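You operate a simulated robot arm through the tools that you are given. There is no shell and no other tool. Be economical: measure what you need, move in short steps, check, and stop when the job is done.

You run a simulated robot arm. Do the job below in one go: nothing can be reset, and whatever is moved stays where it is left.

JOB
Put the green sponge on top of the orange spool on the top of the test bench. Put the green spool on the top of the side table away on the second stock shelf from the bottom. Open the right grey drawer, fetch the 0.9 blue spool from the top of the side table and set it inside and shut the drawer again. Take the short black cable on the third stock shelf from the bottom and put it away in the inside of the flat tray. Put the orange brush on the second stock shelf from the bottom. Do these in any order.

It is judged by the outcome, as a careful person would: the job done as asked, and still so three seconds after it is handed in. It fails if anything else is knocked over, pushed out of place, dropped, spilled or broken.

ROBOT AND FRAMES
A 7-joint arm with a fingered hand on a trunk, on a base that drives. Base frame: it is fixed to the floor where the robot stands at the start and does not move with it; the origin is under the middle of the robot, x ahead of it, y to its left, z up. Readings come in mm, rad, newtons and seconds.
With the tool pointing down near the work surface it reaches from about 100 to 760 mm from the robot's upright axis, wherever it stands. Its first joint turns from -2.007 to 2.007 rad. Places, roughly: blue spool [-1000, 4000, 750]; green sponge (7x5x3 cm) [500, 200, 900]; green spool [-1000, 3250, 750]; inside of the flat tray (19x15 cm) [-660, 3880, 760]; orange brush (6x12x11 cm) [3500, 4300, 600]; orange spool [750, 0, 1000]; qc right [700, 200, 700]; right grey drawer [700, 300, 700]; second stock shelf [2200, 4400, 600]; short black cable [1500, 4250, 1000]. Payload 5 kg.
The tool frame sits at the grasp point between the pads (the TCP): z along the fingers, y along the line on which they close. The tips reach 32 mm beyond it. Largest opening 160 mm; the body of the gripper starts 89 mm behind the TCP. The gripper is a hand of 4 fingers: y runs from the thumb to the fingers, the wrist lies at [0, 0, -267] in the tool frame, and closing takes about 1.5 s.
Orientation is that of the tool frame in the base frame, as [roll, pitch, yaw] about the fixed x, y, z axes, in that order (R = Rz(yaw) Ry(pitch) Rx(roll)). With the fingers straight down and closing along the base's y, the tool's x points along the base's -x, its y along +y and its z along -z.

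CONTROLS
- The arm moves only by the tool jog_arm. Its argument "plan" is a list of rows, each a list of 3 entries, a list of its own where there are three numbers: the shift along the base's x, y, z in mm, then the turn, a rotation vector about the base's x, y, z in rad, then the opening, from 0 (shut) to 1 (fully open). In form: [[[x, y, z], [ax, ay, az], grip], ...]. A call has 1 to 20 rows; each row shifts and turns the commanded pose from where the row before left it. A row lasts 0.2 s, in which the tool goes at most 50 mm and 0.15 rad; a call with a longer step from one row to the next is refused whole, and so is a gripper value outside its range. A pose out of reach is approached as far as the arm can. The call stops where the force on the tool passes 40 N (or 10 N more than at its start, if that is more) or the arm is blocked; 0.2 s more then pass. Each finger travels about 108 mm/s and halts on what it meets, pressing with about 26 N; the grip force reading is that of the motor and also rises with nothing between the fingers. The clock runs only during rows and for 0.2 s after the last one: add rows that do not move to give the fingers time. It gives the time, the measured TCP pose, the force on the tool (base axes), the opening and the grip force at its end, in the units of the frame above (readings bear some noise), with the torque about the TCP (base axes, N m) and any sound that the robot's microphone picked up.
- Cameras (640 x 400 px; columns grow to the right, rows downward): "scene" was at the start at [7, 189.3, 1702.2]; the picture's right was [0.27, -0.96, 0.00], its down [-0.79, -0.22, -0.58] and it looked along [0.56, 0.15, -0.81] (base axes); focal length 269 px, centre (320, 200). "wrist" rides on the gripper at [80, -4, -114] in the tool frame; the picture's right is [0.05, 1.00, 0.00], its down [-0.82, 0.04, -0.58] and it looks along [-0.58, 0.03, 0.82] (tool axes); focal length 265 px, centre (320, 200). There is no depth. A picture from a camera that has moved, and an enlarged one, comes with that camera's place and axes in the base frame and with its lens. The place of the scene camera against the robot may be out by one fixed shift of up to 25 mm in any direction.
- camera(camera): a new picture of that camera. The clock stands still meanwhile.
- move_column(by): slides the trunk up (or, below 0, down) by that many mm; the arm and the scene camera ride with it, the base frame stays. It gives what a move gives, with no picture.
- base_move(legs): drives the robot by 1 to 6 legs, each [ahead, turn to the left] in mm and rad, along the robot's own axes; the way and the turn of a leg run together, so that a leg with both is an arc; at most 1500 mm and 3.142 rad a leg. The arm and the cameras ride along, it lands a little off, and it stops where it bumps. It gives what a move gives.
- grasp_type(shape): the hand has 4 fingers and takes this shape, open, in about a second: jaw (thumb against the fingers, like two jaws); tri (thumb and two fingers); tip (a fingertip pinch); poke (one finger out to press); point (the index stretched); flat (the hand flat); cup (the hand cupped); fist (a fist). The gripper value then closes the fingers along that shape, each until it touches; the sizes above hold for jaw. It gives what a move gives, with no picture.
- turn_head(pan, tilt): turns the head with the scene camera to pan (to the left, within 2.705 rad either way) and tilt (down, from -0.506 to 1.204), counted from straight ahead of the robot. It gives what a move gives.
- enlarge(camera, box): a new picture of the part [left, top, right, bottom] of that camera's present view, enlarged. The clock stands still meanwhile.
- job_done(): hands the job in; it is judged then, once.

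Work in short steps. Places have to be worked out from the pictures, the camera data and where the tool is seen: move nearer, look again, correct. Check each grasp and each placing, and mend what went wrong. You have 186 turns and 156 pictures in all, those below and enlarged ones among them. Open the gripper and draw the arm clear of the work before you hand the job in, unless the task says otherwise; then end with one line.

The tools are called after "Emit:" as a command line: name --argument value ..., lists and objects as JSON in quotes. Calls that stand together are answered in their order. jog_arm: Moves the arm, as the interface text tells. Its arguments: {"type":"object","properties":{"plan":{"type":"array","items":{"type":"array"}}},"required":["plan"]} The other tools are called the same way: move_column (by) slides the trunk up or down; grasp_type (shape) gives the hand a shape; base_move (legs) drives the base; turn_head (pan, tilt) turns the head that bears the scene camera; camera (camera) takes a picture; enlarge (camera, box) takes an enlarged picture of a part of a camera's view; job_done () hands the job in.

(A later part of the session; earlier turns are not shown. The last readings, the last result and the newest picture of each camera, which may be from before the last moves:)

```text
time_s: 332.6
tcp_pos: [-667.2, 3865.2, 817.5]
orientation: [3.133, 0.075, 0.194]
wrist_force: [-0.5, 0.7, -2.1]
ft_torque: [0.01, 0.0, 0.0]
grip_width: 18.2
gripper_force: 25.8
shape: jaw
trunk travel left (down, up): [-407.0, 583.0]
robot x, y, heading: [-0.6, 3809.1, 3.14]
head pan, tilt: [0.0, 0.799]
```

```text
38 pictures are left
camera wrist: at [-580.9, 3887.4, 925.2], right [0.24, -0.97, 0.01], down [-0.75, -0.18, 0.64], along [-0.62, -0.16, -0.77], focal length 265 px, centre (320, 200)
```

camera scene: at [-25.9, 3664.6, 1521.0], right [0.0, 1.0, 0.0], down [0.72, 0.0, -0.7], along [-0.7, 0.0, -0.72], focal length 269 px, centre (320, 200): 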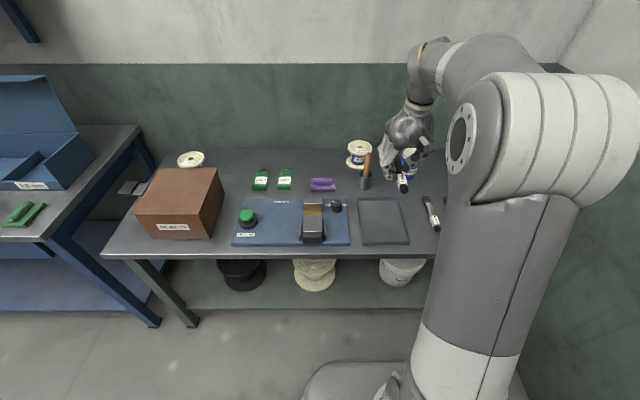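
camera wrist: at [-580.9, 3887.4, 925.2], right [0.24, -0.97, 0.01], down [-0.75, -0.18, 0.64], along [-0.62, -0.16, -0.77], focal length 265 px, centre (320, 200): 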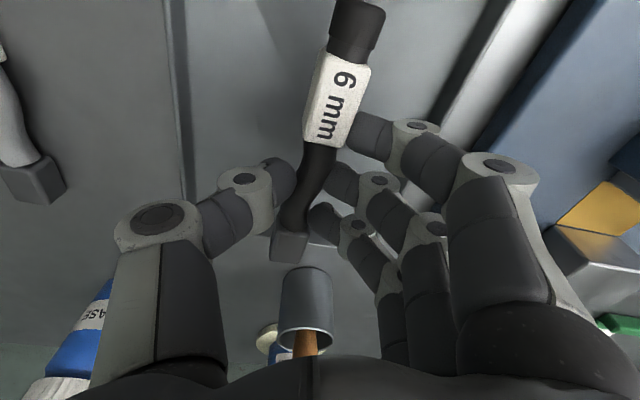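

The cable fits inside the tray outline. I lower slowly, watching the force.

Emit:
jog_arm --plan '[[[0, 0, -6], [0, 0, 0], 0], [[0, 0, -5], [0, 0, 0], 0], [[0, 0, 0], [0, 0, 0], 0]]'

Emit:
jog_arm --plan '[[[0, 0, -4], [0, 0, 0], 0], [[0, 0, -4], [0, 0, 0], 0], [[0, 0, 0], [0, 0, 0], 0]]'

Emit:
jog_arm --plan '[[[0, 0, -3], [0, 0, 0], 0], [[0, 0, -3], [0, 0, 0], 0], [[0, 0, 0], [0, 0, 0], 0]]'

```text
time_s: 333.4
tcp_pos: [-667.6, 3865.6, 806.9]
orientation: [3.132, 0.076, 0.191]
wrist_force: [0.5, 1.0, -0.3]
ft_torque: [-0.04, 0.03, 0.02]
grip_width: 18.4
gripper_force: 26.0
shape: jaw
trunk travel left (down, up): [-407.0, 583.0]
robot x, y, heading: [-7.6, 3809.5, 3.14]
head pan, tilt: [0.0, 0.799]
```

```text
time_s: 334.1
tcp_pos: [-667.4, 3865.8, 799.1]
orientation: [3.131, 0.073, 0.195]
wrist_force: [-0.3, 0.3, -0.6]
ft_torque: [-0.02, -0.02, -0.01]
grip_width: 18.3
gripper_force: 26.2
shape: jaw
trunk travel left (down, up): [-407.0, 583.0]
robot x, y, heading: [-3.6, 3806.8, 3.142]
head pan, tilt: [0.0, 0.799]
```

```text
time_s: 334.9
tcp_pos: [-666.0, 3864.8, 792.9]
orientation: [3.131, 0.074, 0.193]
wrist_force: [-0.5, -0.3, -1.1]
ft_torque: [-0.03, 0.03, -0.01]
grip_width: 18.4
gripper_force: 25.7
shape: jaw
trunk travel left (down, up): [-407.0, 583.0]
robot x, y, heading: [-2.9, 3808.4, 3.137]
head pan, tilt: [0.0, 0.799]
```

Emit:
jog_arm --plan '[[[0, 0, -2], [0, 0, 0], 0], [[0, 0, -2], [0, 0, 0], 0], [[0, 0, 0], [0, 0, 0], 0]]'

Emit:
jog_arm --plan '[[[0, 0, 0], [0, 0, 0], 0.1], [[0, 0, 0], [0, 0, 0], 0.2], [[0, 0, 0], [0, 0, 0], 0.3], [[0, 0, 0], [0, 0, 0], 0.35], [[0, 0, 30], [0, 0, 0], 0.35], [[0, 0, 40], [0, 0, 0], 0.35], [[0, 0, 40], [0, 0, 0], 0.5]]'

Emit:
camera --camera "wrist"

```text
time_s: 335.8
tcp_pos: [-667.9, 3865.9, 788.8]
orientation: [3.13, 0.075, 0.194]
wrist_force: [-0.1, -0.8, 0.9]
ft_torque: [-0.01, 0.05, -0.01]
grip_width: 18.7
gripper_force: 25.8
shape: jaw
trunk travel left (down, up): [-407.0, 583.0]
robot x, y, heading: [1.2, 3805.7, 3.144]
head pan, tilt: [0.0, 0.799]
```

```text
time_s: 337.4
tcp_pos: [-667.4, 3867.5, 899.1]
orientation: [3.131, 0.073, 0.194]
wrist_force: [0.8, -0.2, -0.3]
ft_torque: [0.01, -0.01, 0.05]
grip_width: 79.2
gripper_force: 0.0
shape: jaw
trunk travel left (down, up): [-407.0, 583.0]
robot x, y, heading: [-0.2, 3808.2, 3.138]
head pan, tilt: [0.0, 0.799]
```

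```text
37 pictures are left
camera wrist: at [-581.0, 3889.0, 1005.7], right [0.24, -0.97, 0.01], down [-0.75, -0.18, 0.64], along [-0.62, -0.16, -0.77], focal length 265 px, centre (320, 200)
```

wrist: 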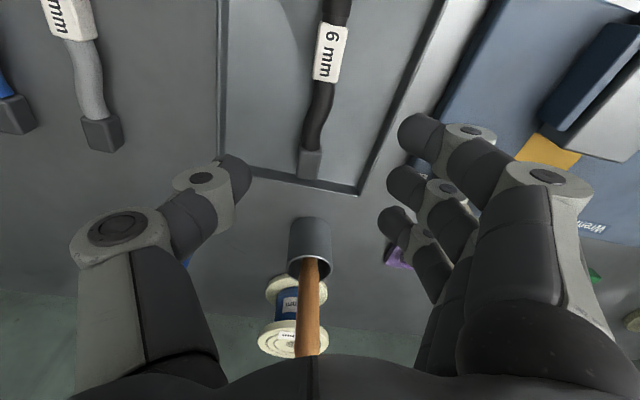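

The cable lies inside the tray. Next the green spool, behind the REJECTS box at about (-905,3145). I lift, fold the arm, and shift the base along the table.

Emit:
move_column --by 230

Emit:
jog_arm --plan '[[[35, -9, 0], [0, -0.01, 0], 0.6], [[35, -9, 0], [0, -0.02, 0], 0.8], [[35, -9, 0], [0, -0.02, 0], 1], [[35, -9, 0], [0, -0.025, 0], 1], [[35, -9, 0], [0, 0, 0], 1], [[35, -9, 0], [0, 0, 0], 1]]'

Emit:
camera --camera "scene"

Emit:
base_move --legs '[[0, 1.21], [565, 0], [0, -1.21]]'

Emit:
camera --camera "wrist"

```text
time_s: 339.8
tcp_pos: [-667.9, 3867.3, 1127.2]
orientation: [3.131, 0.075, 0.194]
wrist_force: [-0.7, -0.4, -0.3]
ft_torque: [-0.02, 0.02, 0.0]
grip_width: 78.9
gripper_force: 0.1
shape: jaw
trunk travel left (down, up): [-637.0, 353.0]
robot x, y, heading: [0.9, 3813.7, 3.14]
head pan, tilt: [0.0, 0.799]
```

```text
time_s: 341.2
tcp_pos: [-457.6, 3811.9, 1126.4]
orientation: [3.119, 0.002, 0.192]
wrist_force: [0.0, 0.0, 0.0]
ft_torque: [0.02, 0.05, 0.0]
grip_width: 159.9
gripper_force: 0.0
shape: jaw
trunk travel left (down, up): [-637.0, 353.0]
robot x, y, heading: [1.0, 3809.3, 3.142]
head pan, tilt: [0.0, 0.799]
```

```text
36 pictures are left
camera scene: at [-25.0, 3664.4, 1525.9], right [0.0, 1.0, 0.0], down [0.72, 0.0, -0.7], along [-0.7, 0.0, -0.72], focal length 269 px, centre (320, 200)
```

scene: 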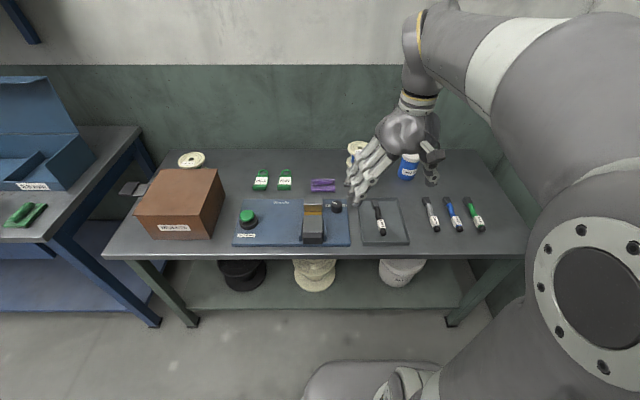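

```text
time_s: 350.4
tcp_pos: [-656.3, 3295.4, 1127.6]
orientation: [3.117, -0.001, 0.179]
wrist_force: [-0.3, 0.3, 0.3]
ft_torque: [0.02, -0.01, 0.03]
grip_width: 159.9
gripper_force: 0.1
shape: jaw
trunk travel left (down, up): [-637.0, 353.0]
robot x, y, heading: [-201.5, 3284.0, 3.127]
head pan, tilt: [0.0, 0.799]
```

```text
35 pictures are left
camera wrist: at [-577.9, 3316.3, 1240.0], right [0.23, -0.97, 0.02], down [-0.8, -0.17, 0.58], along [-0.56, -0.15, -0.81], focal length 265 px, centre (320, 200)
```

wrist: 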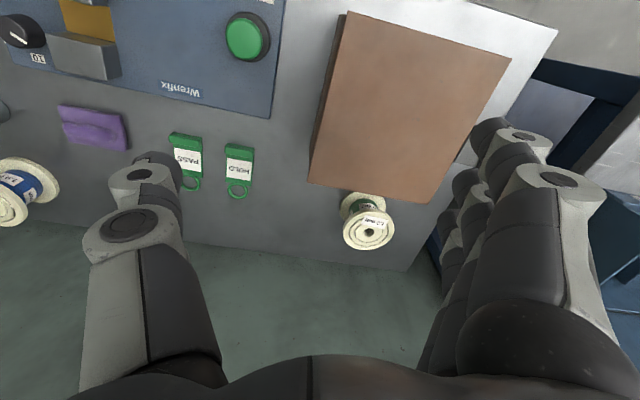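

The cable is clearly inside the tray. The green spool's top is at about (-900,3129), with 50–60 mm between it and the box. I move over it and yaw the hand by -1 rad so thumb and camera clear the box.

Emit:
jog_arm --plan '[[[-35, -24, 0], [0, 0, -0.14], 1], [[-35, -24, 0], [0, 0, -0.14], 1], [[-35, -24, 0], [0, 0, -0.14], 1], [[-35, -24, 0], [0, 0, -0.14], 1], [[-35, -24, 0], [0.01, 0, -0.14], 1], [[-35, -23, 0], [0.01, 0, -0.14], 0.95], [[-34, -23, 0], [0, 0, -0.14], 0.9], [[0, 0, 0], [0, 0, 0], 0.9]]'

Emit:
move_column --by -120

Emit:
camera --camera "wrist"

```text
time_s: 352.2
tcp_pos: [-900.3, 3129.1, 1126.3]
orientation: [3.136, 0.012, -0.802]
wrist_force: [-0.3, -0.5, 0.1]
ft_torque: [0.03, -0.03, 0.0]
grip_width: 144.4
gripper_force: 0.1
shape: jaw
trunk travel left (down, up): [-637.0, 353.0]
robot x, y, heading: [-198.2, 3284.4, 3.131]
head pan, tilt: [0.0, 0.799]
```

```text
time_s: 353.7
tcp_pos: [-899.7, 3130.0, 1007.0]
orientation: [3.135, 0.011, -0.798]
wrist_force: [0.4, -0.3, 0.0]
ft_torque: [0.02, 0.0, -0.01]
grip_width: 143.9
gripper_force: 0.1
shape: jaw
trunk travel left (down, up): [-517.0, 473.0]
robot x, y, heading: [-203.8, 3284.3, 3.129]
head pan, tilt: [0.0, 0.799]
```

```text
34 pictures are left
camera wrist: at [-839.0, 3073.9, 1119.4], right [-0.68, -0.73, 0.01], down [-0.59, 0.55, 0.59], along [-0.43, 0.4, -0.81], focal length 265 px, centre (320, 200)
```

wrist: 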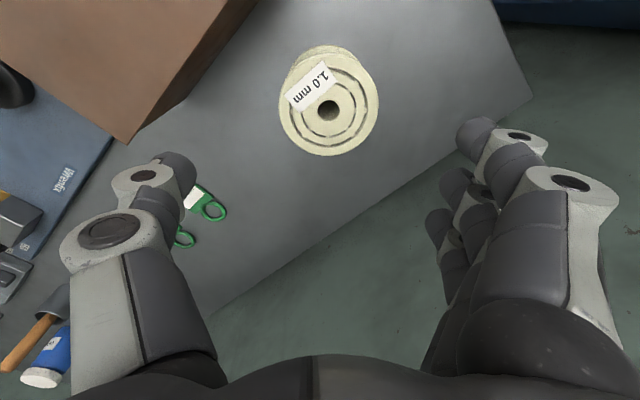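

Centred within a few mm and clear of the box. I correct by (-6,-4), lower 200 mm, and close on the drum.

Emit:
jog_arm --plan '[[[-6, -4, 0], [0, 0, 0], 0.87], [[0, 0, 0], [0, 0, 0], 0.87]]'

Emit:
move_column --by -130

Emit:
camera --camera "wrist"

```text
time_s: 354.3
tcp_pos: [-906.8, 3124.9, 1006.0]
orientation: [3.135, 0.011, -0.799]
wrist_force: [0.2, -0.6, -0.3]
ft_torque: [-0.04, 0.01, 0.01]
grip_width: 139.4
gripper_force: 0.0
shape: jaw
trunk travel left (down, up): [-517.0, 473.0]
robot x, y, heading: [-204.3, 3284.5, 3.121]
head pan, tilt: [0.0, 0.799]
```

```text
time_s: 355.9
tcp_pos: [-906.1, 3125.6, 875.7]
orientation: [3.134, 0.01, -0.799]
wrist_force: [-0.6, -0.3, 0.8]
ft_torque: [0.03, 0.04, 0.0]
grip_width: 139.4
gripper_force: 0.1
shape: jaw
trunk travel left (down, up): [-387.0, 603.0]
robot x, y, heading: [-200.2, 3284.5, 3.126]
head pan, tilt: [0.0, 0.799]
```

```text
33 pictures are left
camera wrist: at [-845.3, 3069.8, 989.4], right [-0.68, -0.73, 0.01], down [-0.59, 0.55, 0.59], along [-0.43, 0.4, -0.81], focal length 265 px, centre (320, 200)
```

wrist: 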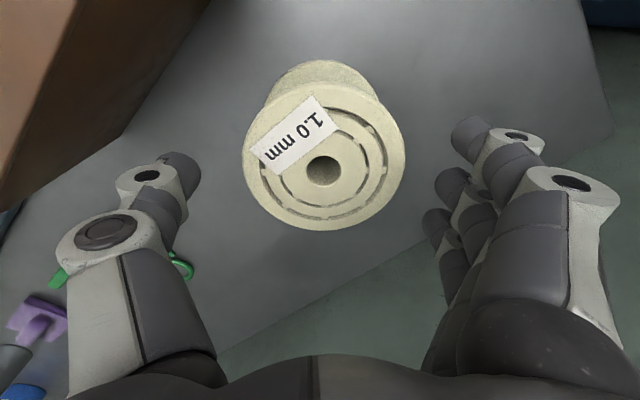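

Emit:
move_column --by -69

Emit:
jog_arm --plan '[[[0, 0, 0], [0, 0, 0], 0.7], [[0, 0, 0], [0, 0, 0], 0.55], [[0, 0, 0], [0, 0, 0], 0.4], [[0, 0, 0], [0, 0, 0], 0.25], [[0, 0, 0], [0, 0, 0], 0.2], [[0, 0, 0], [0, 0, 0], 0.2], [[0, 0, 0], [0, 0, 0], 0.2]]'

Emit:
move_column --by 100

Emit:
camera --camera "wrist"

```text
time_s: 357.0
tcp_pos: [-906.4, 3125.4, 808.6]
orientation: [3.134, 0.01, -0.8]
wrist_force: [-0.5, 0.3, 0.1]
ft_torque: [0.0, 0.0, -0.02]
grip_width: 139.5
gripper_force: 0.1
shape: jaw
trunk travel left (down, up): [-318.0, 672.0]
robot x, y, heading: [-200.4, 3285.7, 3.126]
head pan, tilt: [0.0, 0.799]
```

```text
time_s: 358.6
tcp_pos: [-907.2, 3125.8, 807.1]
orientation: [3.135, 0.009, -0.8]
wrist_force: [0.1, -0.8, -0.7]
ft_torque: [-0.14, 0.09, -0.02]
grip_width: 58.1
gripper_force: 25.4
shape: jaw
trunk travel left (down, up): [-318.0, 672.0]
robot x, y, heading: [-202.1, 3283.4, 3.129]
head pan, tilt: [0.0, 0.799]
```

```text
time_s: 359.9
tcp_pos: [-907.2, 3124.3, 907.5]
orientation: [3.135, 0.011, -0.798]
wrist_force: [1.6, 0.4, -2.9]
ft_torque: [-0.01, -0.02, -0.01]
grip_width: 58.1
gripper_force: 26.2
shape: jaw
trunk travel left (down, up): [-418.0, 572.0]
robot x, y, heading: [-198.3, 3286.6, 3.124]
head pan, tilt: [0.0, 0.799]
```

```text
32 pictures are left
camera wrist: at [-845.7, 3069.7, 1019.8], right [-0.68, -0.73, 0.01], down [-0.59, 0.55, 0.59], along [-0.43, 0.4, -0.81], focal length 265 px, centre (320, 200)
```

wrist: 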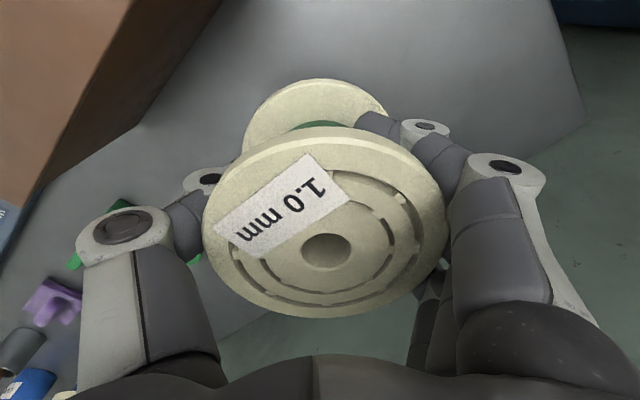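

Held, but the second shelf's headroom is too small for a vertical wrist. I'll set the spool back on its spot and regrasp it with the hand leaning 0.5 rad away from the box, so the wrist can stay outside the shelf later.

Emit:
move_column --by -99

Emit:
jog_arm --plan '[[[0, 0, -1], [0, 0, 0], 0.3], [[0, 0, 0], [0, 0, 0], 0.5], [[0, 0, 0], [0, 0, 0], 0.7], [[0, 0, 0], [0, 0, 0], 0.87], [[0, 0, 0], [0, 0, 0], 0.87], [[0, 0, 0], [0, 0, 0], 0.87]]'

Emit:
move_column --by 120

Emit:
jog_arm --plan '[[[0, 0, 0], [0, 0, -0.133], 0.87], [[0, 0, 0], [0, 0, -0.133], 0.87], [[0, 0, 0], [0, 0, -0.133], 0.87], [[0, 0, 0], [0.116, 0.045, 0], 0.87], [[0, 0, 0], [0.116, 0.045, 0], 0.87], [[0, 0, 0], [0.116, 0.045, 0], 0.87], [[0, 0, 0], [0.116, 0.045, 0], 0.87], [[0, 0, 0], [0, 0, 0], 0.87]]'

Emit:
camera --camera "wrist"

```text
time_s: 361.2
tcp_pos: [-906.9, 3124.8, 808.6]
orientation: [3.135, 0.011, -0.8]
wrist_force: [0.2, 0.2, -3.7]
ft_torque: [0.01, -0.05, -0.03]
grip_width: 58.1
gripper_force: 26.0
shape: jaw
trunk travel left (down, up): [-319.0, 671.0]
robot x, y, heading: [-200.1, 3283.7, 3.123]
head pan, tilt: [0.0, 0.799]
```

```text
time_s: 362.6
tcp_pos: [-904.8, 3125.2, 808.0]
orientation: [3.134, 0.009, -0.799]
wrist_force: [-0.4, 0.3, -0.6]
ft_torque: [0.0, 0.02, 0.0]
grip_width: 139.0
gripper_force: 0.0
shape: jaw
trunk travel left (down, up): [-319.0, 671.0]
robot x, y, heading: [-202.1, 3284.1, 3.124]
head pan, tilt: [0.0, 0.799]
```

```text
time_s: 364.1
tcp_pos: [-905.5, 3125.6, 927.7]
orientation: [3.135, 0.009, -0.8]
wrist_force: [-0.6, -0.4, 0.7]
ft_torque: [-0.02, 0.04, -0.02]
grip_width: 139.1
gripper_force: 0.0
shape: jaw
trunk travel left (down, up): [-439.0, 551.0]
robot x, y, heading: [-197.2, 3284.9, 3.127]
head pan, tilt: [0.0, 0.799]
```

```text
time_s: 365.9
tcp_pos: [-905.6, 3125.0, 927.7]
orientation: [3.134, 0.511, -1.199]
wrist_force: [-0.1, -0.3, -0.1]
ft_torque: [0.03, -0.02, -0.03]
grip_width: 138.9
gripper_force: 0.0
shape: jaw
trunk travel left (down, up): [-439.0, 551.0]
robot x, y, heading: [-201.0, 3284.1, 3.129]
head pan, tilt: [0.0, 0.799]
```

```text
31 pictures are left
camera wrist: at [-855.4, 3010.0, 987.5], right [-0.91, -0.41, -0.02], down [-0.19, 0.39, 0.9], along [-0.36, 0.83, -0.43], focal length 265 px, centre (320, 200)
```

wrist: 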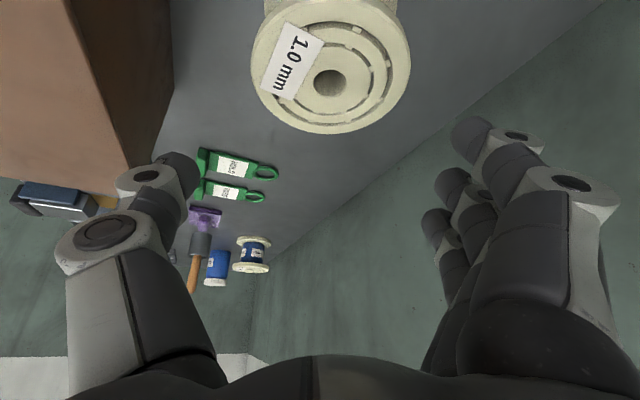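

The palm would pass close to the box, so I yaw a further -0.55 rad for clearance, then lower and grip.

Emit:
jog_arm --plan '[[[0, 0, 0], [0, 0, -0.138], 0.87], [[0, 0, 0], [0, 0, -0.138], 0.87], [[0, 0, 0], [0, 0, -0.138], 0.87], [[0, 0, 0], [0, 0, -0.138], 0.87], [[0, 0, 0], [0, 0, 0], 0.87]]'

Emit:
move_column --by -124

Emit:
camera --camera "wrist"

```text
time_s: 367.1
tcp_pos: [-903.9, 3126.1, 928.3]
orientation: [3.133, 0.509, -1.613]
wrist_force: [0.2, 0.2, 0.7]
ft_torque: [0.01, 0.02, 0.01]
grip_width: 138.9
gripper_force: 0.0
shape: jaw
out of reach, approached as far as the arm can: row 4
trunk travel left (down, up): [-439.0, 551.0]
robot x, y, heading: [-199.5, 3282.4, 3.128]
head pan, tilt: [0.0, 0.799]
```

```text
time_s: 368.6
tcp_pos: [-879.8, 3146.6, 934.4]
orientation: [2.951, 0.401, -1.7]
wrist_force: [5.5, 2.0, 4.4]
ft_torque: [-0.37, 0.59, 0.32]
grip_width: 139.3
gripper_force: 0.0
shape: jaw
trunk travel left (down, up): [-333.0, 657.0]
robot x, y, heading: [-203.2, 3284.5, 3.126]
head pan, tilt: [0.0, 0.799]
stopped: the arm was blocked; the commanded pose is now the measured one
```

```text
30 pictures are left
camera wrist: at [-869.4, 3027.3, 1005.1], right [-0.99, 0.01, 0.15], down [0.14, 0.51, 0.85], along [-0.07, 0.86, -0.51], focal length 265 px, centre (320, 200)
```

wrist: 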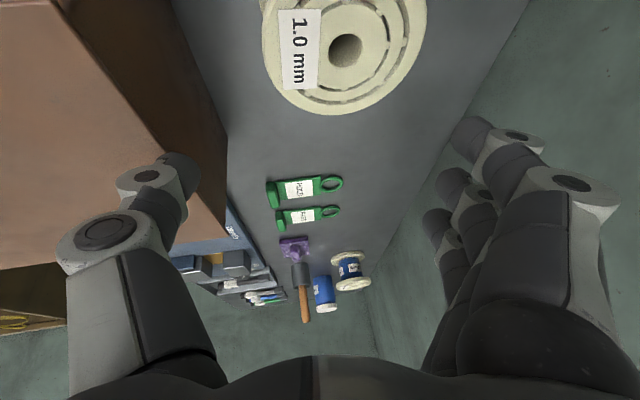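

The arm touched something (likely the forearm on the box). I raise the trunk straight back and look.

Emit:
move_column --by 140

Emit:
camera --camera "scene"

```text
time_s: 370.2
tcp_pos: [-890.4, 3141.8, 1063.6]
orientation: [2.967, 0.416, -1.693]
wrist_force: [0.3, -0.3, -0.5]
ft_torque: [-0.01, 0.03, -0.01]
grip_width: 139.2
gripper_force: 0.0
shape: jaw
trunk travel left (down, up): [-473.0, 517.0]
robot x, y, heading: [-203.6, 3286.9, 3.125]
head pan, tilt: [0.0, 0.799]
```

```text
29 pictures are left
camera scene: at [-227.9, 3140.8, 1361.9], right [0.01, 1.0, 0.0], down [0.72, -0.01, -0.7], along [-0.7, 0.01, -0.72], focal length 269 px, centre (320, 200)
```

scene: 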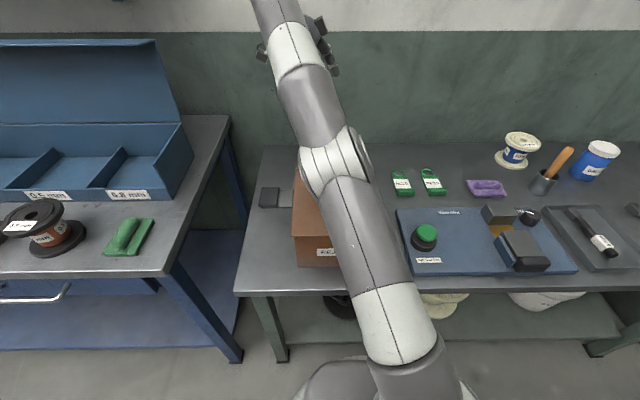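

The box is still in place. I drop the tilted idea here: restore the vertical hand at yaw -0.8 above the spool and regrasp as before; for the shelf I'll use a modest tilt of the whole hand.

Emit:
jog_arm --plan '[[[0, 0, 0], [-0.1075, -0.032, 0], 0.87], [[0, 0, 0], [-0.1075, -0.032, 0], 0.87], [[0, 0, 0], [-0.1075, -0.032, 0], 0.87], [[0, 0, 0], [-0.1075, -0.032, 0], 0.87], [[0, 0, 0], [0, 0, 0.127], 0.87], [[0, 0, 0], [0, 0, 0.127], 0.87], [[0, 0, 0], [0, 0, 0.127], 0.87], [[0, 0, 0], [0, 0, 0.127], 0.87], [[-5, -5, 0], [0, 0, 0.127], 0.87], [[-5, -6, 0], [0, 0, 0.127], 0.87], [[-5, -6, 0], [0, 0, 0.127], 0.87], [[0, 0, 0], [0, 0, 0], 0.87]]'

Emit:
camera --camera "wrist"

```text
time_s: 372.8
tcp_pos: [-883.2, 3131.4, 1050.8]
orientation: [3.136, 0.004, -0.83]
wrist_force: [-0.3, -0.7, 0.9]
ft_torque: [0.01, 0.01, -0.01]
grip_width: 139.4
gripper_force: 0.1
shape: jaw
out of reach, approached as far as the arm can: row 1, 2, 3, 9, 10, 11
trunk travel left (down, up): [-473.0, 517.0]
robot x, y, heading: [-201.4, 3283.6, 3.128]
head pan, tilt: [0.0, 0.799]
```

```text
28 pictures are left
camera wrist: at [-825.4, 3075.2, 1163.8], right [-0.7, -0.71, 0.0], down [-0.58, 0.57, 0.58], along [-0.42, 0.4, -0.81], focal length 265 px, centre (320, 200)
```

wrist: 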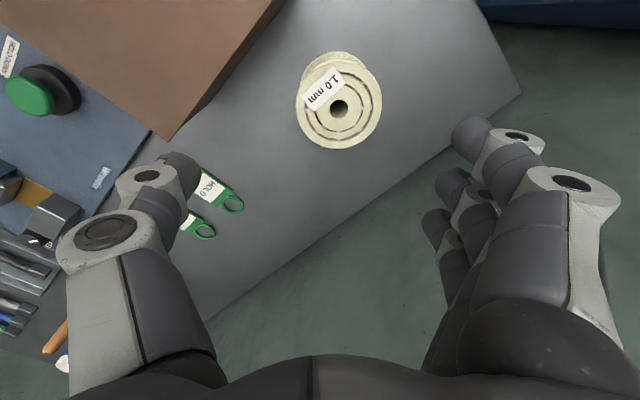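

Reach is limited only because the hand is high; I lower the tool 60 mm with the arm.

Emit:
jog_arm --plan '[[[0, 0, -30], [0, 0, 0.015], 0.87], [[0, 0, -30], [0, 0, 0.015], 0.87], [[0, 0, 0], [0, 0, 0], 0.87]]'

```text
time_s: 373.6
tcp_pos: [-884.9, 3132.0, 989.8]
orientation: [3.14, 0.002, -0.8]
wrist_force: [-0.1, -0.6, 0.4]
ft_torque: [-0.02, -0.02, 0.0]
grip_width: 139.1
gripper_force: 0.0
shape: jaw
trunk travel left (down, up): [-473.0, 517.0]
robot x, y, heading: [-198.5, 3286.5, 3.126]
head pan, tilt: [0.0, 0.799]
```

Emit:
jog_arm --plan '[[[-12, -4, 0], [0, 0, 0], 0.87], [[-11, -4, 0], [0, 0, 0], 0.87], [[0, 0, 0], [0, 0, 0], 0.87]]'

Emit:
move_column --by -100

Emit:
camera --camera "wrist"

```text
time_s: 374.4
tcp_pos: [-906.9, 3125.1, 990.4]
orientation: [3.14, 0.001, -0.8]
wrist_force: [-0.6, -0.1, 0.0]
ft_torque: [0.0, 0.03, 0.04]
grip_width: 139.1
gripper_force: 0.0
shape: jaw
trunk travel left (down, up): [-473.0, 517.0]
robot x, y, heading: [-203.1, 3285.3, 3.127]
head pan, tilt: [0.0, 0.799]
```

```text
time_s: 375.8
tcp_pos: [-906.7, 3123.8, 890.7]
orientation: [3.14, 0.002, -0.798]
wrist_force: [0.5, -0.5, -0.3]
ft_torque: [0.0, 0.0, -0.01]
grip_width: 139.2
gripper_force: 0.0
shape: jaw
trunk travel left (down, up): [-373.0, 617.0]
robot x, y, heading: [-203.2, 3286.3, 3.129]
head pan, tilt: [0.0, 0.799]
```

```text
27 pictures are left
camera wrist: at [-847.3, 3069.1, 1004.1], right [-0.68, -0.73, 0.0], down [-0.6, 0.56, 0.58], along [-0.42, 0.39, -0.82], focal length 265 px, centre (320, 200)
```

wrist: 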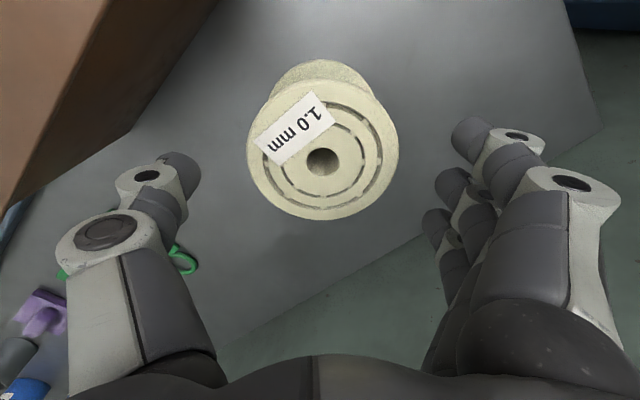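

Centred. I lower 89 mm (a slightly lower grip) and close, then lift.

Emit:
move_column --by -89

Emit:
jog_arm --plan '[[[0, 0, 0], [0, 0, 0], 0.7], [[0, 0, 0], [0, 0, 0], 0.55], [[0, 0, 0], [0, 0, 0], 0.4], [[0, 0, 0], [0, 0, 0], 0.25], [[0, 0, 0], [0, 0, 0], 0.2], [[0, 0, 0], [0, 0, 0], 0.2], [[0, 0, 0], [0, 0, 0], 0.2]]'

Emit:
move_column --by 260

```text
time_s: 377.0
tcp_pos: [-909.3, 3124.9, 819.9]
orientation: [3.125, 0.013, -0.801]
wrist_force: [3.1, 3.4, 17.4]
ft_torque: [-0.38, 0.24, -0.02]
grip_width: 139.3
gripper_force: 0.0
shape: jaw
trunk travel left (down, up): [-284.0, 706.0]
robot x, y, heading: [-204.0, 3284.1, 3.124]
head pan, tilt: [0.0, 0.799]
```

```text
time_s: 378.6
tcp_pos: [-906.3, 3123.9, 815.7]
orientation: [3.128, 0.012, -0.801]
wrist_force: [-0.2, 1.6, 13.9]
ft_torque: [-0.17, -0.04, -0.02]
grip_width: 63.0
gripper_force: 26.3
shape: jaw
trunk travel left (down, up): [-284.0, 706.0]
robot x, y, heading: [-203.0, 3282.1, 3.121]
head pan, tilt: [0.0, 0.799]
```

```text
time_s: 381.3
tcp_pos: [-909.4, 3123.7, 1060.9]
orientation: [3.14, -0.001, -0.8]
wrist_force: [0.2, 0.7, -4.0]
ft_torque: [-0.02, -0.02, 0.03]
grip_width: 62.7
gripper_force: 25.8
shape: jaw
trunk travel left (down, up): [-544.0, 446.0]
robot x, y, heading: [-200.8, 3283.8, 3.122]
head pan, tilt: [0.0, 0.799]
```

Held (4 N). I fold in, return to natural yaw, and drive to the front of the stock rack.

Emit:
jog_arm --plan '[[[33, 11, 0], [0, 0, 0.089], 0.2], [[33, 11, 0], [0, 0, 0.089], 0.2], [[33, 11, 0], [0, 0, 0.089], 0.2], [[33, 11, 0], [0, 0, 0.089], 0.2], [[33, 11, 0], [0, 0, 0.089], 0.2], [[33, 11, 0], [0, 0, 0.089], 0.2], [[33, 11, 0], [0, 0, 0.089], 0.2], [[33, 11, 0], [0, 0, 0.089], 0.2], [[33, 11, 0], [0, 0, 0.089], 0.2]]'

Emit:
base_move --legs '[[-300, 0], [0, -3.09], [1450, 0], [300, 0], [0, 1.54]]'

Emit:
turn_head --pan 0.0 --tilt 0.5

Emit:
camera --camera "scene"

```text
time_s: 383.3
tcp_pos: [-609.4, 3223.1, 1060.5]
orientation: [3.139, 0.002, 0.003]
wrist_force: [-0.6, 0.0, -3.6]
ft_torque: [0.0, -0.02, 0.03]
grip_width: 62.7
gripper_force: 25.9
shape: jaw
trunk travel left (down, up): [-544.0, 446.0]
robot x, y, heading: [-200.7, 3283.0, 3.13]
head pan, tilt: [0.0, 0.799]
```

```text
time_s: 404.7
tcp_pos: [1769.5, 3788.8, 1060.4]
orientation: [3.14, 0.002, -1.535]
wrist_force: [0.6, 1.1, -2.5]
ft_torque: [-0.01, -0.01, 0.02]
grip_width: 61.8
gripper_force: 26.0
shape: jaw
trunk travel left (down, up): [-544.0, 446.0]
robot x, y, heading: [1846.8, 3383.5, 1.589]
head pan, tilt: [0.0, 0.799]
```

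```text
time_s: 405.5
tcp_pos: [1767.7, 3790.2, 1060.5]
orientation: [3.14, -0.001, -1.535]
wrist_force: [-0.3, 0.6, -4.0]
ft_torque: [-0.03, 0.04, -0.03]
grip_width: 62.1
gripper_force: 26.0
shape: jaw
trunk travel left (down, up): [-544.0, 446.0]
robot x, y, heading: [1843.6, 3386.6, 1.592]
head pan, tilt: [0.0, 0.499]
```

```text
26 pictures are left
camera scene: at [1684.0, 3425.6, 1458.9], right [1.0, 0.02, 0.0], down [0.01, -0.48, -0.88], along [-0.02, 0.88, -0.48], focal length 269 px, centre (320, 200)
```

scene: 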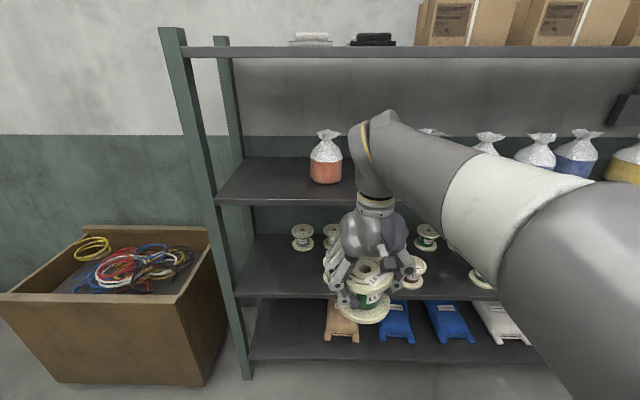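

Second shelf top is z≈636 with free space at its left front. I plan the spool at about (1455,4225). I shift the base left, tilt the hand 0.5 rad forward while extending, and lower to entry height.

Emit:
base_move --legs '[[0, 1.55], [312, 0], [0, -1.565]]'

Emit:
jog_arm --plan '[[[0, 30, 0], [0.1, 0, 0], 0.2], [[0, 30, 0], [0.1, 0, 0], 0.2], [[0, 30, 0], [0.1, 0, 0], 0.2], [[0, 30, 0], [0.1, 0, 0], 0.2], [[0, 30, 0], [0.1, 0, 0], 0.2], [[0, 0, 0], [0, 0, 0], 0.2]]'

Emit:
move_column --by -325

Emit:
camera --camera "scene"

```text
time_s: 415.2
tcp_pos: [1454.2, 3786.8, 1060.2]
orientation: [3.14, 0.0, -1.529]
wrist_force: [-0.1, -0.7, -3.5]
ft_torque: [-0.07, 0.02, 0.02]
grip_width: 61.5
gripper_force: 26.3
shape: jaw
trunk travel left (down, up): [-544.0, 446.0]
robot x, y, heading: [1529.6, 3382.2, 1.597]
head pan, tilt: [0.0, 0.499]
```

```text
time_s: 416.6
tcp_pos: [1453.4, 3937.2, 1058.0]
orientation: [-3.121, 0.5, -1.526]
wrist_force: [-0.2, 0.6, -3.4]
ft_torque: [-0.06, -0.02, -0.02]
grip_width: 61.2
gripper_force: 26.4
shape: jaw
trunk travel left (down, up): [-544.0, 446.0]
robot x, y, heading: [1533.5, 3382.7, 1.598]
head pan, tilt: [0.0, 0.499]
```

```text
time_s: 419.8
tcp_pos: [1454.8, 3938.2, 734.6]
orientation: [-3.12, 0.501, -1.523]
wrist_force: [0.4, -0.1, -4.3]
ft_torque: [-0.05, -0.02, 0.01]
grip_width: 61.2
gripper_force: 25.7
shape: jaw
trunk travel left (down, up): [-219.0, 771.0]
robot x, y, heading: [1532.4, 3384.0, 1.593]
head pan, tilt: [0.0, 0.499]
```

```text
25 pictures are left
camera scene: at [1371.9, 3422.1, 1134.0], right [1.0, 0.02, 0.0], down [0.01, -0.48, -0.88], along [-0.02, 0.88, -0.48], focal length 269 px, centre (320, 200)
```

scene: 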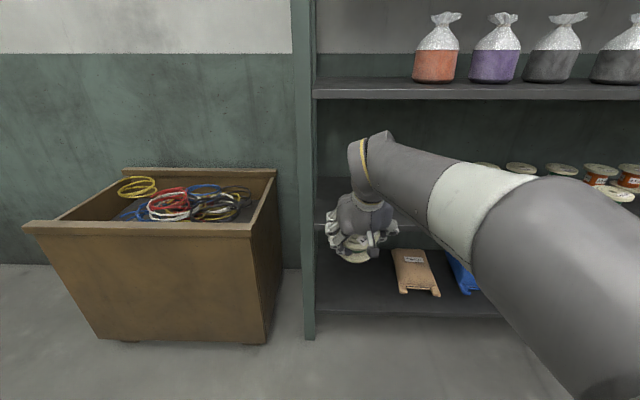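

I shift 20 mm right for post clearance, lower 8 mm, and drive in most of the way.

Emit:
jog_arm --plan '[[[10, 0, -4], [0, 0, 0], 0.2], [[10, 0, -4], [0, 0, 0], 0.2]]'

Emit:
base_move --legs '[[190, 0]]'

Emit:
camera --camera "wrist"

```text
time_s: 420.4
tcp_pos: [1474.1, 3935.3, 726.2]
orientation: [-3.121, 0.5, -1.524]
wrist_force: [-0.6, 0.3, -3.9]
ft_torque: [-0.06, -0.03, 0.03]
grip_width: 61.3
gripper_force: 25.8
shape: jaw
trunk travel left (down, up): [-219.0, 771.0]
robot x, y, heading: [1532.1, 3384.7, 1.596]
head pan, tilt: [0.0, 0.499]
```

```text
time_s: 421.9
tcp_pos: [1472.0, 4123.4, 726.3]
orientation: [-3.122, 0.501, -1.526]
wrist_force: [-0.6, 0.1, -4.7]
ft_torque: [-0.05, -0.06, -0.02]
grip_width: 61.6
gripper_force: 26.0
shape: jaw
trunk travel left (down, up): [-219.0, 771.0]
robot x, y, heading: [1528.0, 3566.0, 1.592]
head pan, tilt: [0.0, 0.499]
```

```text
24 pictures are left
camera wrist: at [1479.8, 3998.8, 787.5], right [-1.0, -0.08, -0.04], down [-0.07, 0.44, 0.9], along [-0.05, 0.9, -0.44], focal length 265 px, centre (320, 200)
```

wrist: 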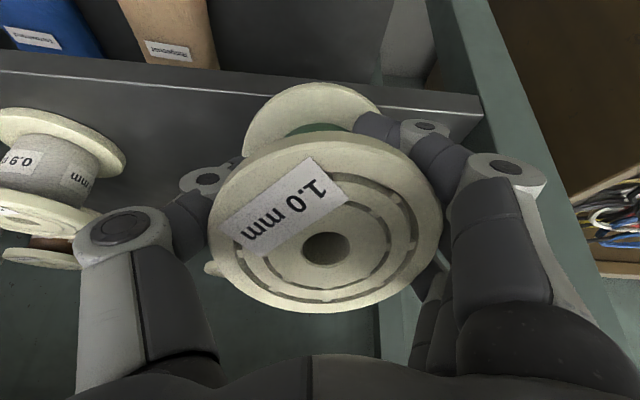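

Clear of the grey spool (edge at x≈1660) and of the post. I drive in the last 100 mm and lower in small steps.

Emit:
base_move --legs '[[102, 0]]'

Emit:
jog_arm --plan '[[[0, 0, -4], [0, 0, 0], 0.2], [[0, 0, -4], [0, 0, 0], 0.2], [[0, 0, 0], [0, 0, 0], 0.2]]'

Emit:
jog_arm --plan '[[[0, 0, -3], [0, 0, 0], 0.2], [[0, 0, -3], [0, 0, 0], 0.2], [[0, 0, 0], [0, 0, 0], 0.2]]'

```text
time_s: 423.1
tcp_pos: [1469.8, 4226.3, 726.8]
orientation: [-3.123, 0.499, -1.527]
wrist_force: [0.4, -0.5, -4.1]
ft_torque: [-0.06, 0.01, -0.01]
grip_width: 61.1
gripper_force: 25.6
shape: jaw
trunk travel left (down, up): [-219.0, 771.0]
robot x, y, heading: [1522.8, 3669.8, 1.591]
head pan, tilt: [0.0, 0.499]
```

```text
time_s: 423.9
tcp_pos: [1470.0, 4227.0, 717.4]
orientation: [-3.12, 0.498, -1.528]
wrist_force: [0.5, 0.4, -2.6]
ft_torque: [-0.05, -0.01, 0.0]
grip_width: 61.5
gripper_force: 26.0
shape: jaw
trunk travel left (down, up): [-219.0, 771.0]
robot x, y, heading: [1523.6, 3672.6, 1.592]
head pan, tilt: [0.0, 0.499]
```

```text
time_s: 424.7
tcp_pos: [1470.3, 4227.4, 710.9]
orientation: [-3.12, 0.499, -1.527]
wrist_force: [-0.3, 0.5, -4.2]
ft_torque: [-0.07, 0.02, 0.02]
grip_width: 61.4
gripper_force: 26.3
shape: jaw
trunk travel left (down, up): [-219.0, 771.0]
robot x, y, heading: [1524.9, 3669.7, 1.592]
head pan, tilt: [0.0, 0.499]
```

Emit:
jog_arm --plan '[[[0, 0, -3], [0, 0, 0], 0.2], [[0, 0, -3], [0, 0, 0], 0.2], [[0, 0, 0], [0, 0, 0], 0.2]]'

Emit:
jog_arm --plan '[[[0, 0, -3], [0, 0, 0], 0.2], [[0, 0, -3], [0, 0, 0], 0.2], [[0, 0, 0], [0, 0, 0], 0.2]]'

Emit:
camera --camera "wrist"

```text
time_s: 425.5
tcp_pos: [1470.6, 4227.3, 704.9]
orientation: [-3.121, 0.498, -1.527]
wrist_force: [-0.7, 0.3, -3.5]
ft_torque: [-0.06, 0.01, -0.02]
grip_width: 61.4
gripper_force: 25.9
shape: jaw
trunk travel left (down, up): [-219.0, 771.0]
robot x, y, heading: [1526.3, 3670.7, 1.592]
head pan, tilt: [0.0, 0.499]
```

```text
time_s: 426.3
tcp_pos: [1468.6, 4226.5, 699.7]
orientation: [-3.12, 0.5, -1.526]
wrist_force: [0.4, 0.1, -3.1]
ft_torque: [-0.06, -0.01, -0.01]
grip_width: 61.3
gripper_force: 26.3
shape: jaw
trunk travel left (down, up): [-219.0, 771.0]
robot x, y, heading: [1526.0, 3670.8, 1.593]
head pan, tilt: [0.0, 0.499]
```

```text
23 pictures are left
camera wrist: at [1477.5, 4101.8, 761.0], right [-1.0, -0.08, -0.04], down [-0.07, 0.44, 0.9], along [-0.05, 0.9, -0.44], focal length 265 px, centre (320, 200)
```

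wrist: 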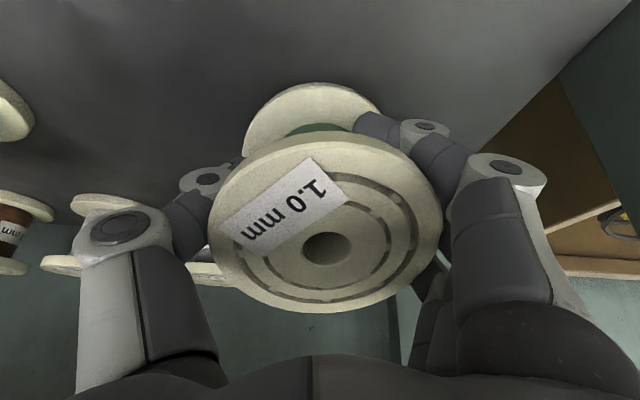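

Still no contact. I reduce the tilt by 0.12 and continue down gently.

Emit:
jog_arm --plan '[[[0, 0, 0], [-0.06, 0, 0], 0.2], [[0, 0, -3], [-0.06, 0, 0], 0.2], [[0, 0, -3], [0, 0, 0], 0.2], [[0, 0, 0], [0, 0, 0], 0.2]]'

Emit:
jog_arm --plan '[[[0, 0, -3], [0, 0, 0], 0.2], [[0, 0, -3], [0, 0, 0], 0.2], [[0, 0, 0], [0, 0, 0], 0.2]]'

Emit:
jog_arm --plan '[[[0, 0, -3], [0, 0, 0], 0.2], [[0, 0, -3], [0, 0, 0], 0.2], [[0, 0, 0], [0, 0, 0], 0.2]]'

```text
time_s: 427.3
tcp_pos: [1470.2, 4227.3, 693.5]
orientation: [-3.125, 0.379, -1.53]
wrist_force: [0.3, -0.7, -5.0]
ft_torque: [-0.01, 0.01, -0.01]
grip_width: 61.3
gripper_force: 26.2
shape: jaw
trunk travel left (down, up): [-219.0, 771.0]
robot x, y, heading: [1524.1, 3671.3, 1.594]
head pan, tilt: [0.0, 0.499]
```

```text
time_s: 428.1
tcp_pos: [1469.7, 4227.3, 689.2]
orientation: [-3.125, 0.384, -1.528]
wrist_force: [-3.7, 6.0, 19.8]
ft_torque: [-0.14, 0.39, -0.13]
grip_width: 58.5
gripper_force: 26.7
shape: jaw
trunk travel left (down, up): [-219.0, 771.0]
robot x, y, heading: [1526.7, 3672.6, 1.59]
head pan, tilt: [0.0, 0.499]
```

```text
time_s: 428.9
tcp_pos: [1469.9, 4225.3, 684.5]
orientation: [-3.126, 0.383, -1.531]
wrist_force: [4.0, 5.2, 24.9]
ft_torque: [-0.47, 0.02, 0.02]
grip_width: 56.3
gripper_force: 26.1
shape: jaw
trunk travel left (down, up): [-219.0, 771.0]
robot x, y, heading: [1521.7, 3672.3, 1.589]
head pan, tilt: [0.0, 0.499]
```

Contact; the spool is rotating toward flat in the grip. I continue down while easing the tilt to about 0.28.

Emit:
jog_arm --plan '[[[0, 0, -2], [-0.04, 0, 0], 0.2], [[0, 0, -2], [-0.03, 0, 0], 0.2], [[0, 0, -2], [-0.03, 0, 0], 0.2], [[0, 0, -1], [0, 0, 0], 0.2], [[0, 0, 0], [0, 0, 0], 0.2]]'

Emit:
camera --camera "wrist"

```text
time_s: 430.1
tcp_pos: [1470.3, 4225.1, 676.0]
orientation: [-3.133, 0.28, -1.531]
wrist_force: [-0.7, 5.0, 23.1]
ft_torque: [-0.77, 0.34, -0.1]
grip_width: 55.4
gripper_force: 25.8
shape: jaw
trunk travel left (down, up): [-219.0, 771.0]
robot x, y, heading: [1524.9, 3672.3, 1.59]
head pan, tilt: [0.0, 0.499]
```

```text
22 pictures are left
camera wrist: at [1477.7, 4117.5, 762.9], right [-1.0, -0.09, -0.02], down [-0.07, 0.62, 0.78], along [-0.05, 0.78, -0.62], focal length 265 px, centre (320, 200)
```

wrist: 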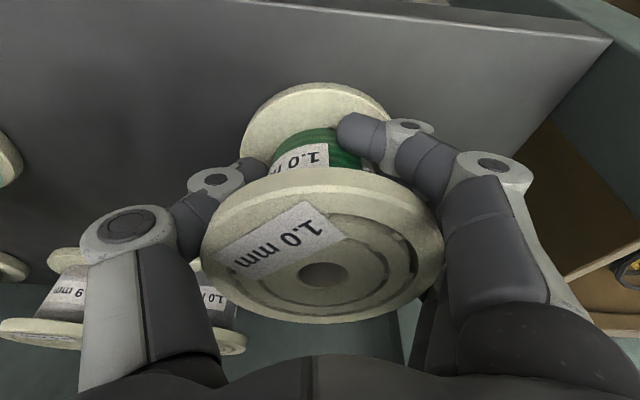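

Nearly flat. A little more downward, then I release slowly.

Emit:
jog_arm --plan '[[[0, 0, -2], [0, 0, 0], 0.2], [[0, 0, -2], [0, 0, 0], 0.2], [[0, 0, -2], [0, 0, 0], 0.2], [[0, 0, 0], [0, 0, 0], 0.2]]'

Emit:
jog_arm --plan '[[[0, 0, 0], [0, 0, 0], 0.36], [[0, 0, 0], [0, 0, 0], 0.4], [[0, 0, 0], [0, 0, 0], 0.45], [[0, 0, 0], [0, 0, 0], 0.55], [[0, 0, 0], [0, 0, 0], 0.7], [[0, 0, 0], [0, 0, 0], 0.85], [[0, 0, 0], [0, 0, 0], 0.9], [[0, 0, 0], [0, 0, 0], 0.9]]'

Emit:
camera --camera "wrist"

```text
time_s: 431.1
tcp_pos: [1470.2, 4226.4, 670.9]
orientation: [-3.13, 0.281, -1.532]
wrist_force: [-4.4, 6.9, 26.3]
ft_torque: [-0.81, 0.1, -0.16]
grip_width: 55.2
gripper_force: 25.9
shape: jaw
trunk travel left (down, up): [-219.0, 771.0]
robot x, y, heading: [1527.8, 3675.1, 1.594]
head pan, tilt: [0.0, 0.499]
```

```text
time_s: 432.9
tcp_pos: [1470.5, 4226.3, 668.5]
orientation: [-3.128, 0.279, -1.531]
wrist_force: [-0.1, -0.3, 0.7]
ft_torque: [0.04, 0.03, 0.0]
grip_width: 144.1
gripper_force: 0.0
shape: jaw
trunk travel left (down, up): [-219.0, 771.0]
robot x, y, heading: [1527.0, 3670.9, 1.586]
head pan, tilt: [0.0, 0.499]
```

```text
21 pictures are left
camera wrist: at [1477.9, 4117.6, 755.6], right [-1.0, -0.09, -0.03], down [-0.07, 0.62, 0.78], along [-0.05, 0.78, -0.63], focal length 265 px, centre (320, 200)
```

wrist: 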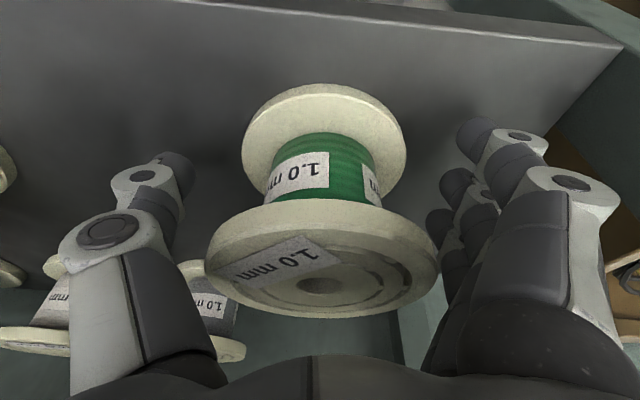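

The green spool stands flat on the second shelf. I back out straight, raise, straighten the hand and drive toward the orange brush.

Emit:
base_move --legs '[[-330, 0]]'

Emit:
move_column --by 330

Emit:
jog_arm --plan '[[[0, -30, 0], [-0.1, 0, 0], 1], [[0, -30, 0], [-0.1, 0, 0], 1], [[0, -30, 0], [-0.08, 0, 0], 1], [[0, -30, 0], [0, 0, 0], 1]]'

Emit:
camera --camera "scene"

Emit:
base_move --legs '[[0, -1.59], [1450, 0], [250, 0], [0, 1.57]]'

Emit:
turn_head --pan -0.1 --tilt 0.6

Emit:
camera --camera "scene"

```text
time_s: 435.1
tcp_pos: [1478.0, 3896.7, 669.2]
orientation: [-3.129, 0.278, -1.532]
wrist_force: [0.1, -0.5, 1.0]
ft_torque: [-0.01, -0.01, 0.02]
grip_width: 144.0
gripper_force: 0.1
shape: jaw
trunk travel left (down, up): [-219.0, 771.0]
robot x, y, heading: [1531.4, 3341.0, 1.593]
head pan, tilt: [0.0, 0.499]
```

```text
time_s: 438.3
tcp_pos: [1477.5, 3895.5, 999.0]
orientation: [-3.13, 0.28, -1.532]
wrist_force: [-0.4, -0.3, -1.2]
ft_torque: [0.01, 0.01, -0.04]
grip_width: 143.7
gripper_force: 0.0
shape: jaw
trunk travel left (down, up): [-549.0, 441.0]
robot x, y, heading: [1532.9, 3339.0, 1.587]
head pan, tilt: [0.0, 0.499]
```

```text
time_s: 439.3
tcp_pos: [1477.5, 3774.5, 997.7]
orientation: [-3.14, 0.001, -1.536]
wrist_force: [-0.3, 0.0, 0.0]
ft_torque: [-0.04, 0.03, 0.01]
grip_width: 159.7
gripper_force: 0.0
shape: jaw
trunk travel left (down, up): [-549.0, 441.0]
robot x, y, heading: [1532.8, 3341.4, 1.592]
head pan, tilt: [0.0, 0.499]
```

```text
20 pictures are left
camera scene: at [1372.3, 3382.5, 1464.0], right [1.0, 0.02, 0.0], down [0.01, -0.48, -0.88], along [-0.02, 0.88, -0.48], focal length 269 px, centre (320, 200)
```

scene: 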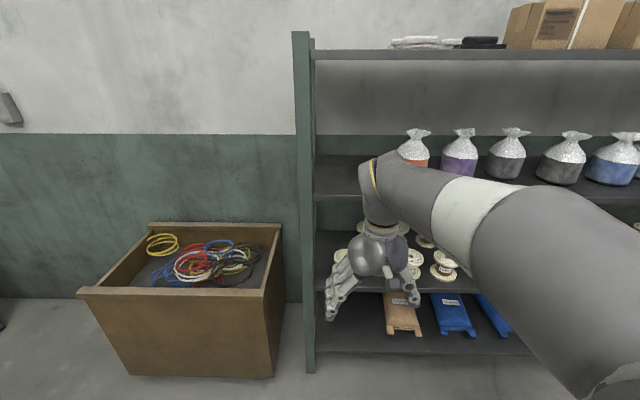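

```text
time_s: 455.7
tcp_pos: [3217.7, 3748.3, 998.2]
orientation: [-3.141, -0.001, -1.582]
wrist_force: [-0.7, 0.0, -0.6]
ft_torque: [0.01, 0.04, -0.03]
grip_width: 159.8
gripper_force: 0.1
shape: jaw
trunk travel left (down, up): [-549.0, 441.0]
robot x, y, heading: [3253.9, 3308.9, 1.544]
head pan, tilt: [0.0, 0.499]
```

```text
time_s: 456.4
tcp_pos: [3217.2, 3747.9, 998.0]
orientation: [-3.141, 0.001, -1.585]
wrist_force: [-1.0, 0.5, -0.1]
ft_torque: [-0.01, 0.03, 0.0]
grip_width: 159.5
gripper_force: 0.0
shape: jaw
trunk travel left (down, up): [-549.0, 441.0]
robot x, y, heading: [3250.3, 3313.9, 1.543]
head pan, tilt: [-0.099, 0.6]
```

```text
19 pictures are left
camera scene: at [3100.0, 3358.1, 1454.9], right [0.99, -0.13, 0.0], down [-0.07, -0.56, -0.83], along [0.11, 0.82, -0.56], focal length 269 px, centre (320, 200)
```

scene: 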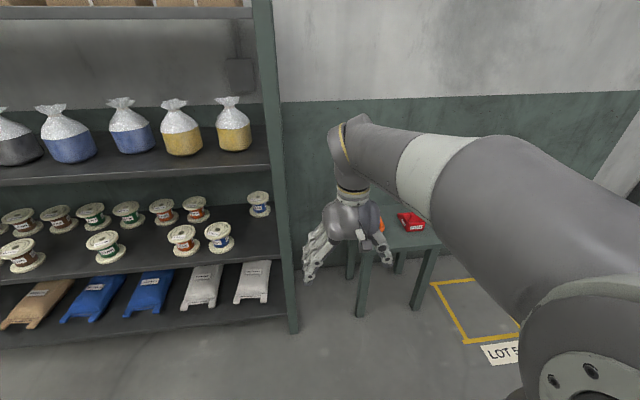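

The stool with the orange brush is at about (3530,4318), and the right front end of the second shelf, near (2920,4235), is free for it. I move in front of the stool.

Emit:
base_move --legs '[[0, -1.54], [300, 0], [0, 1.57], [200, 0]]'

Emit:
camera --camera "wrist"

```text
time_s: 467.2
tcp_pos: [3537.2, 3945.0, 998.5]
orientation: [-3.141, 0.001, -1.6]
wrist_force: [0.0, -0.9, 0.0]
ft_torque: [0.01, -0.03, -0.01]
grip_width: 159.6
gripper_force: 0.0
shape: jaw
trunk travel left (down, up): [-549.0, 441.0]
robot x, y, heading: [3562.9, 3504.6, 1.526]
head pan, tilt: [-0.099, 0.6]
```

```text
18 pictures are left
camera wrist: at [3539.6, 3864.0, 1111.5], right [-1.0, -0.02, 0.0], down [-0.02, 0.82, 0.58], along [-0.01, 0.58, -0.82], focal length 265 px, centre (320, 200)
```

wrist: 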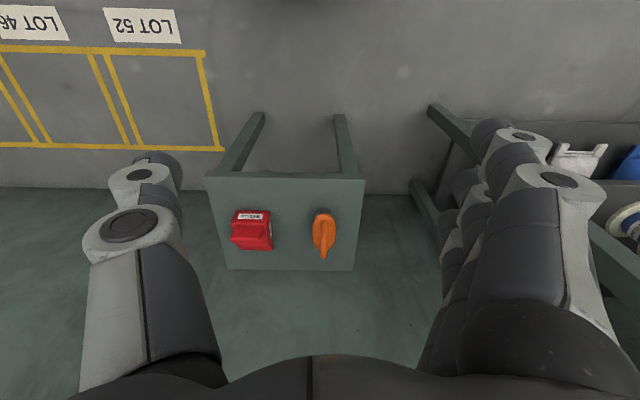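

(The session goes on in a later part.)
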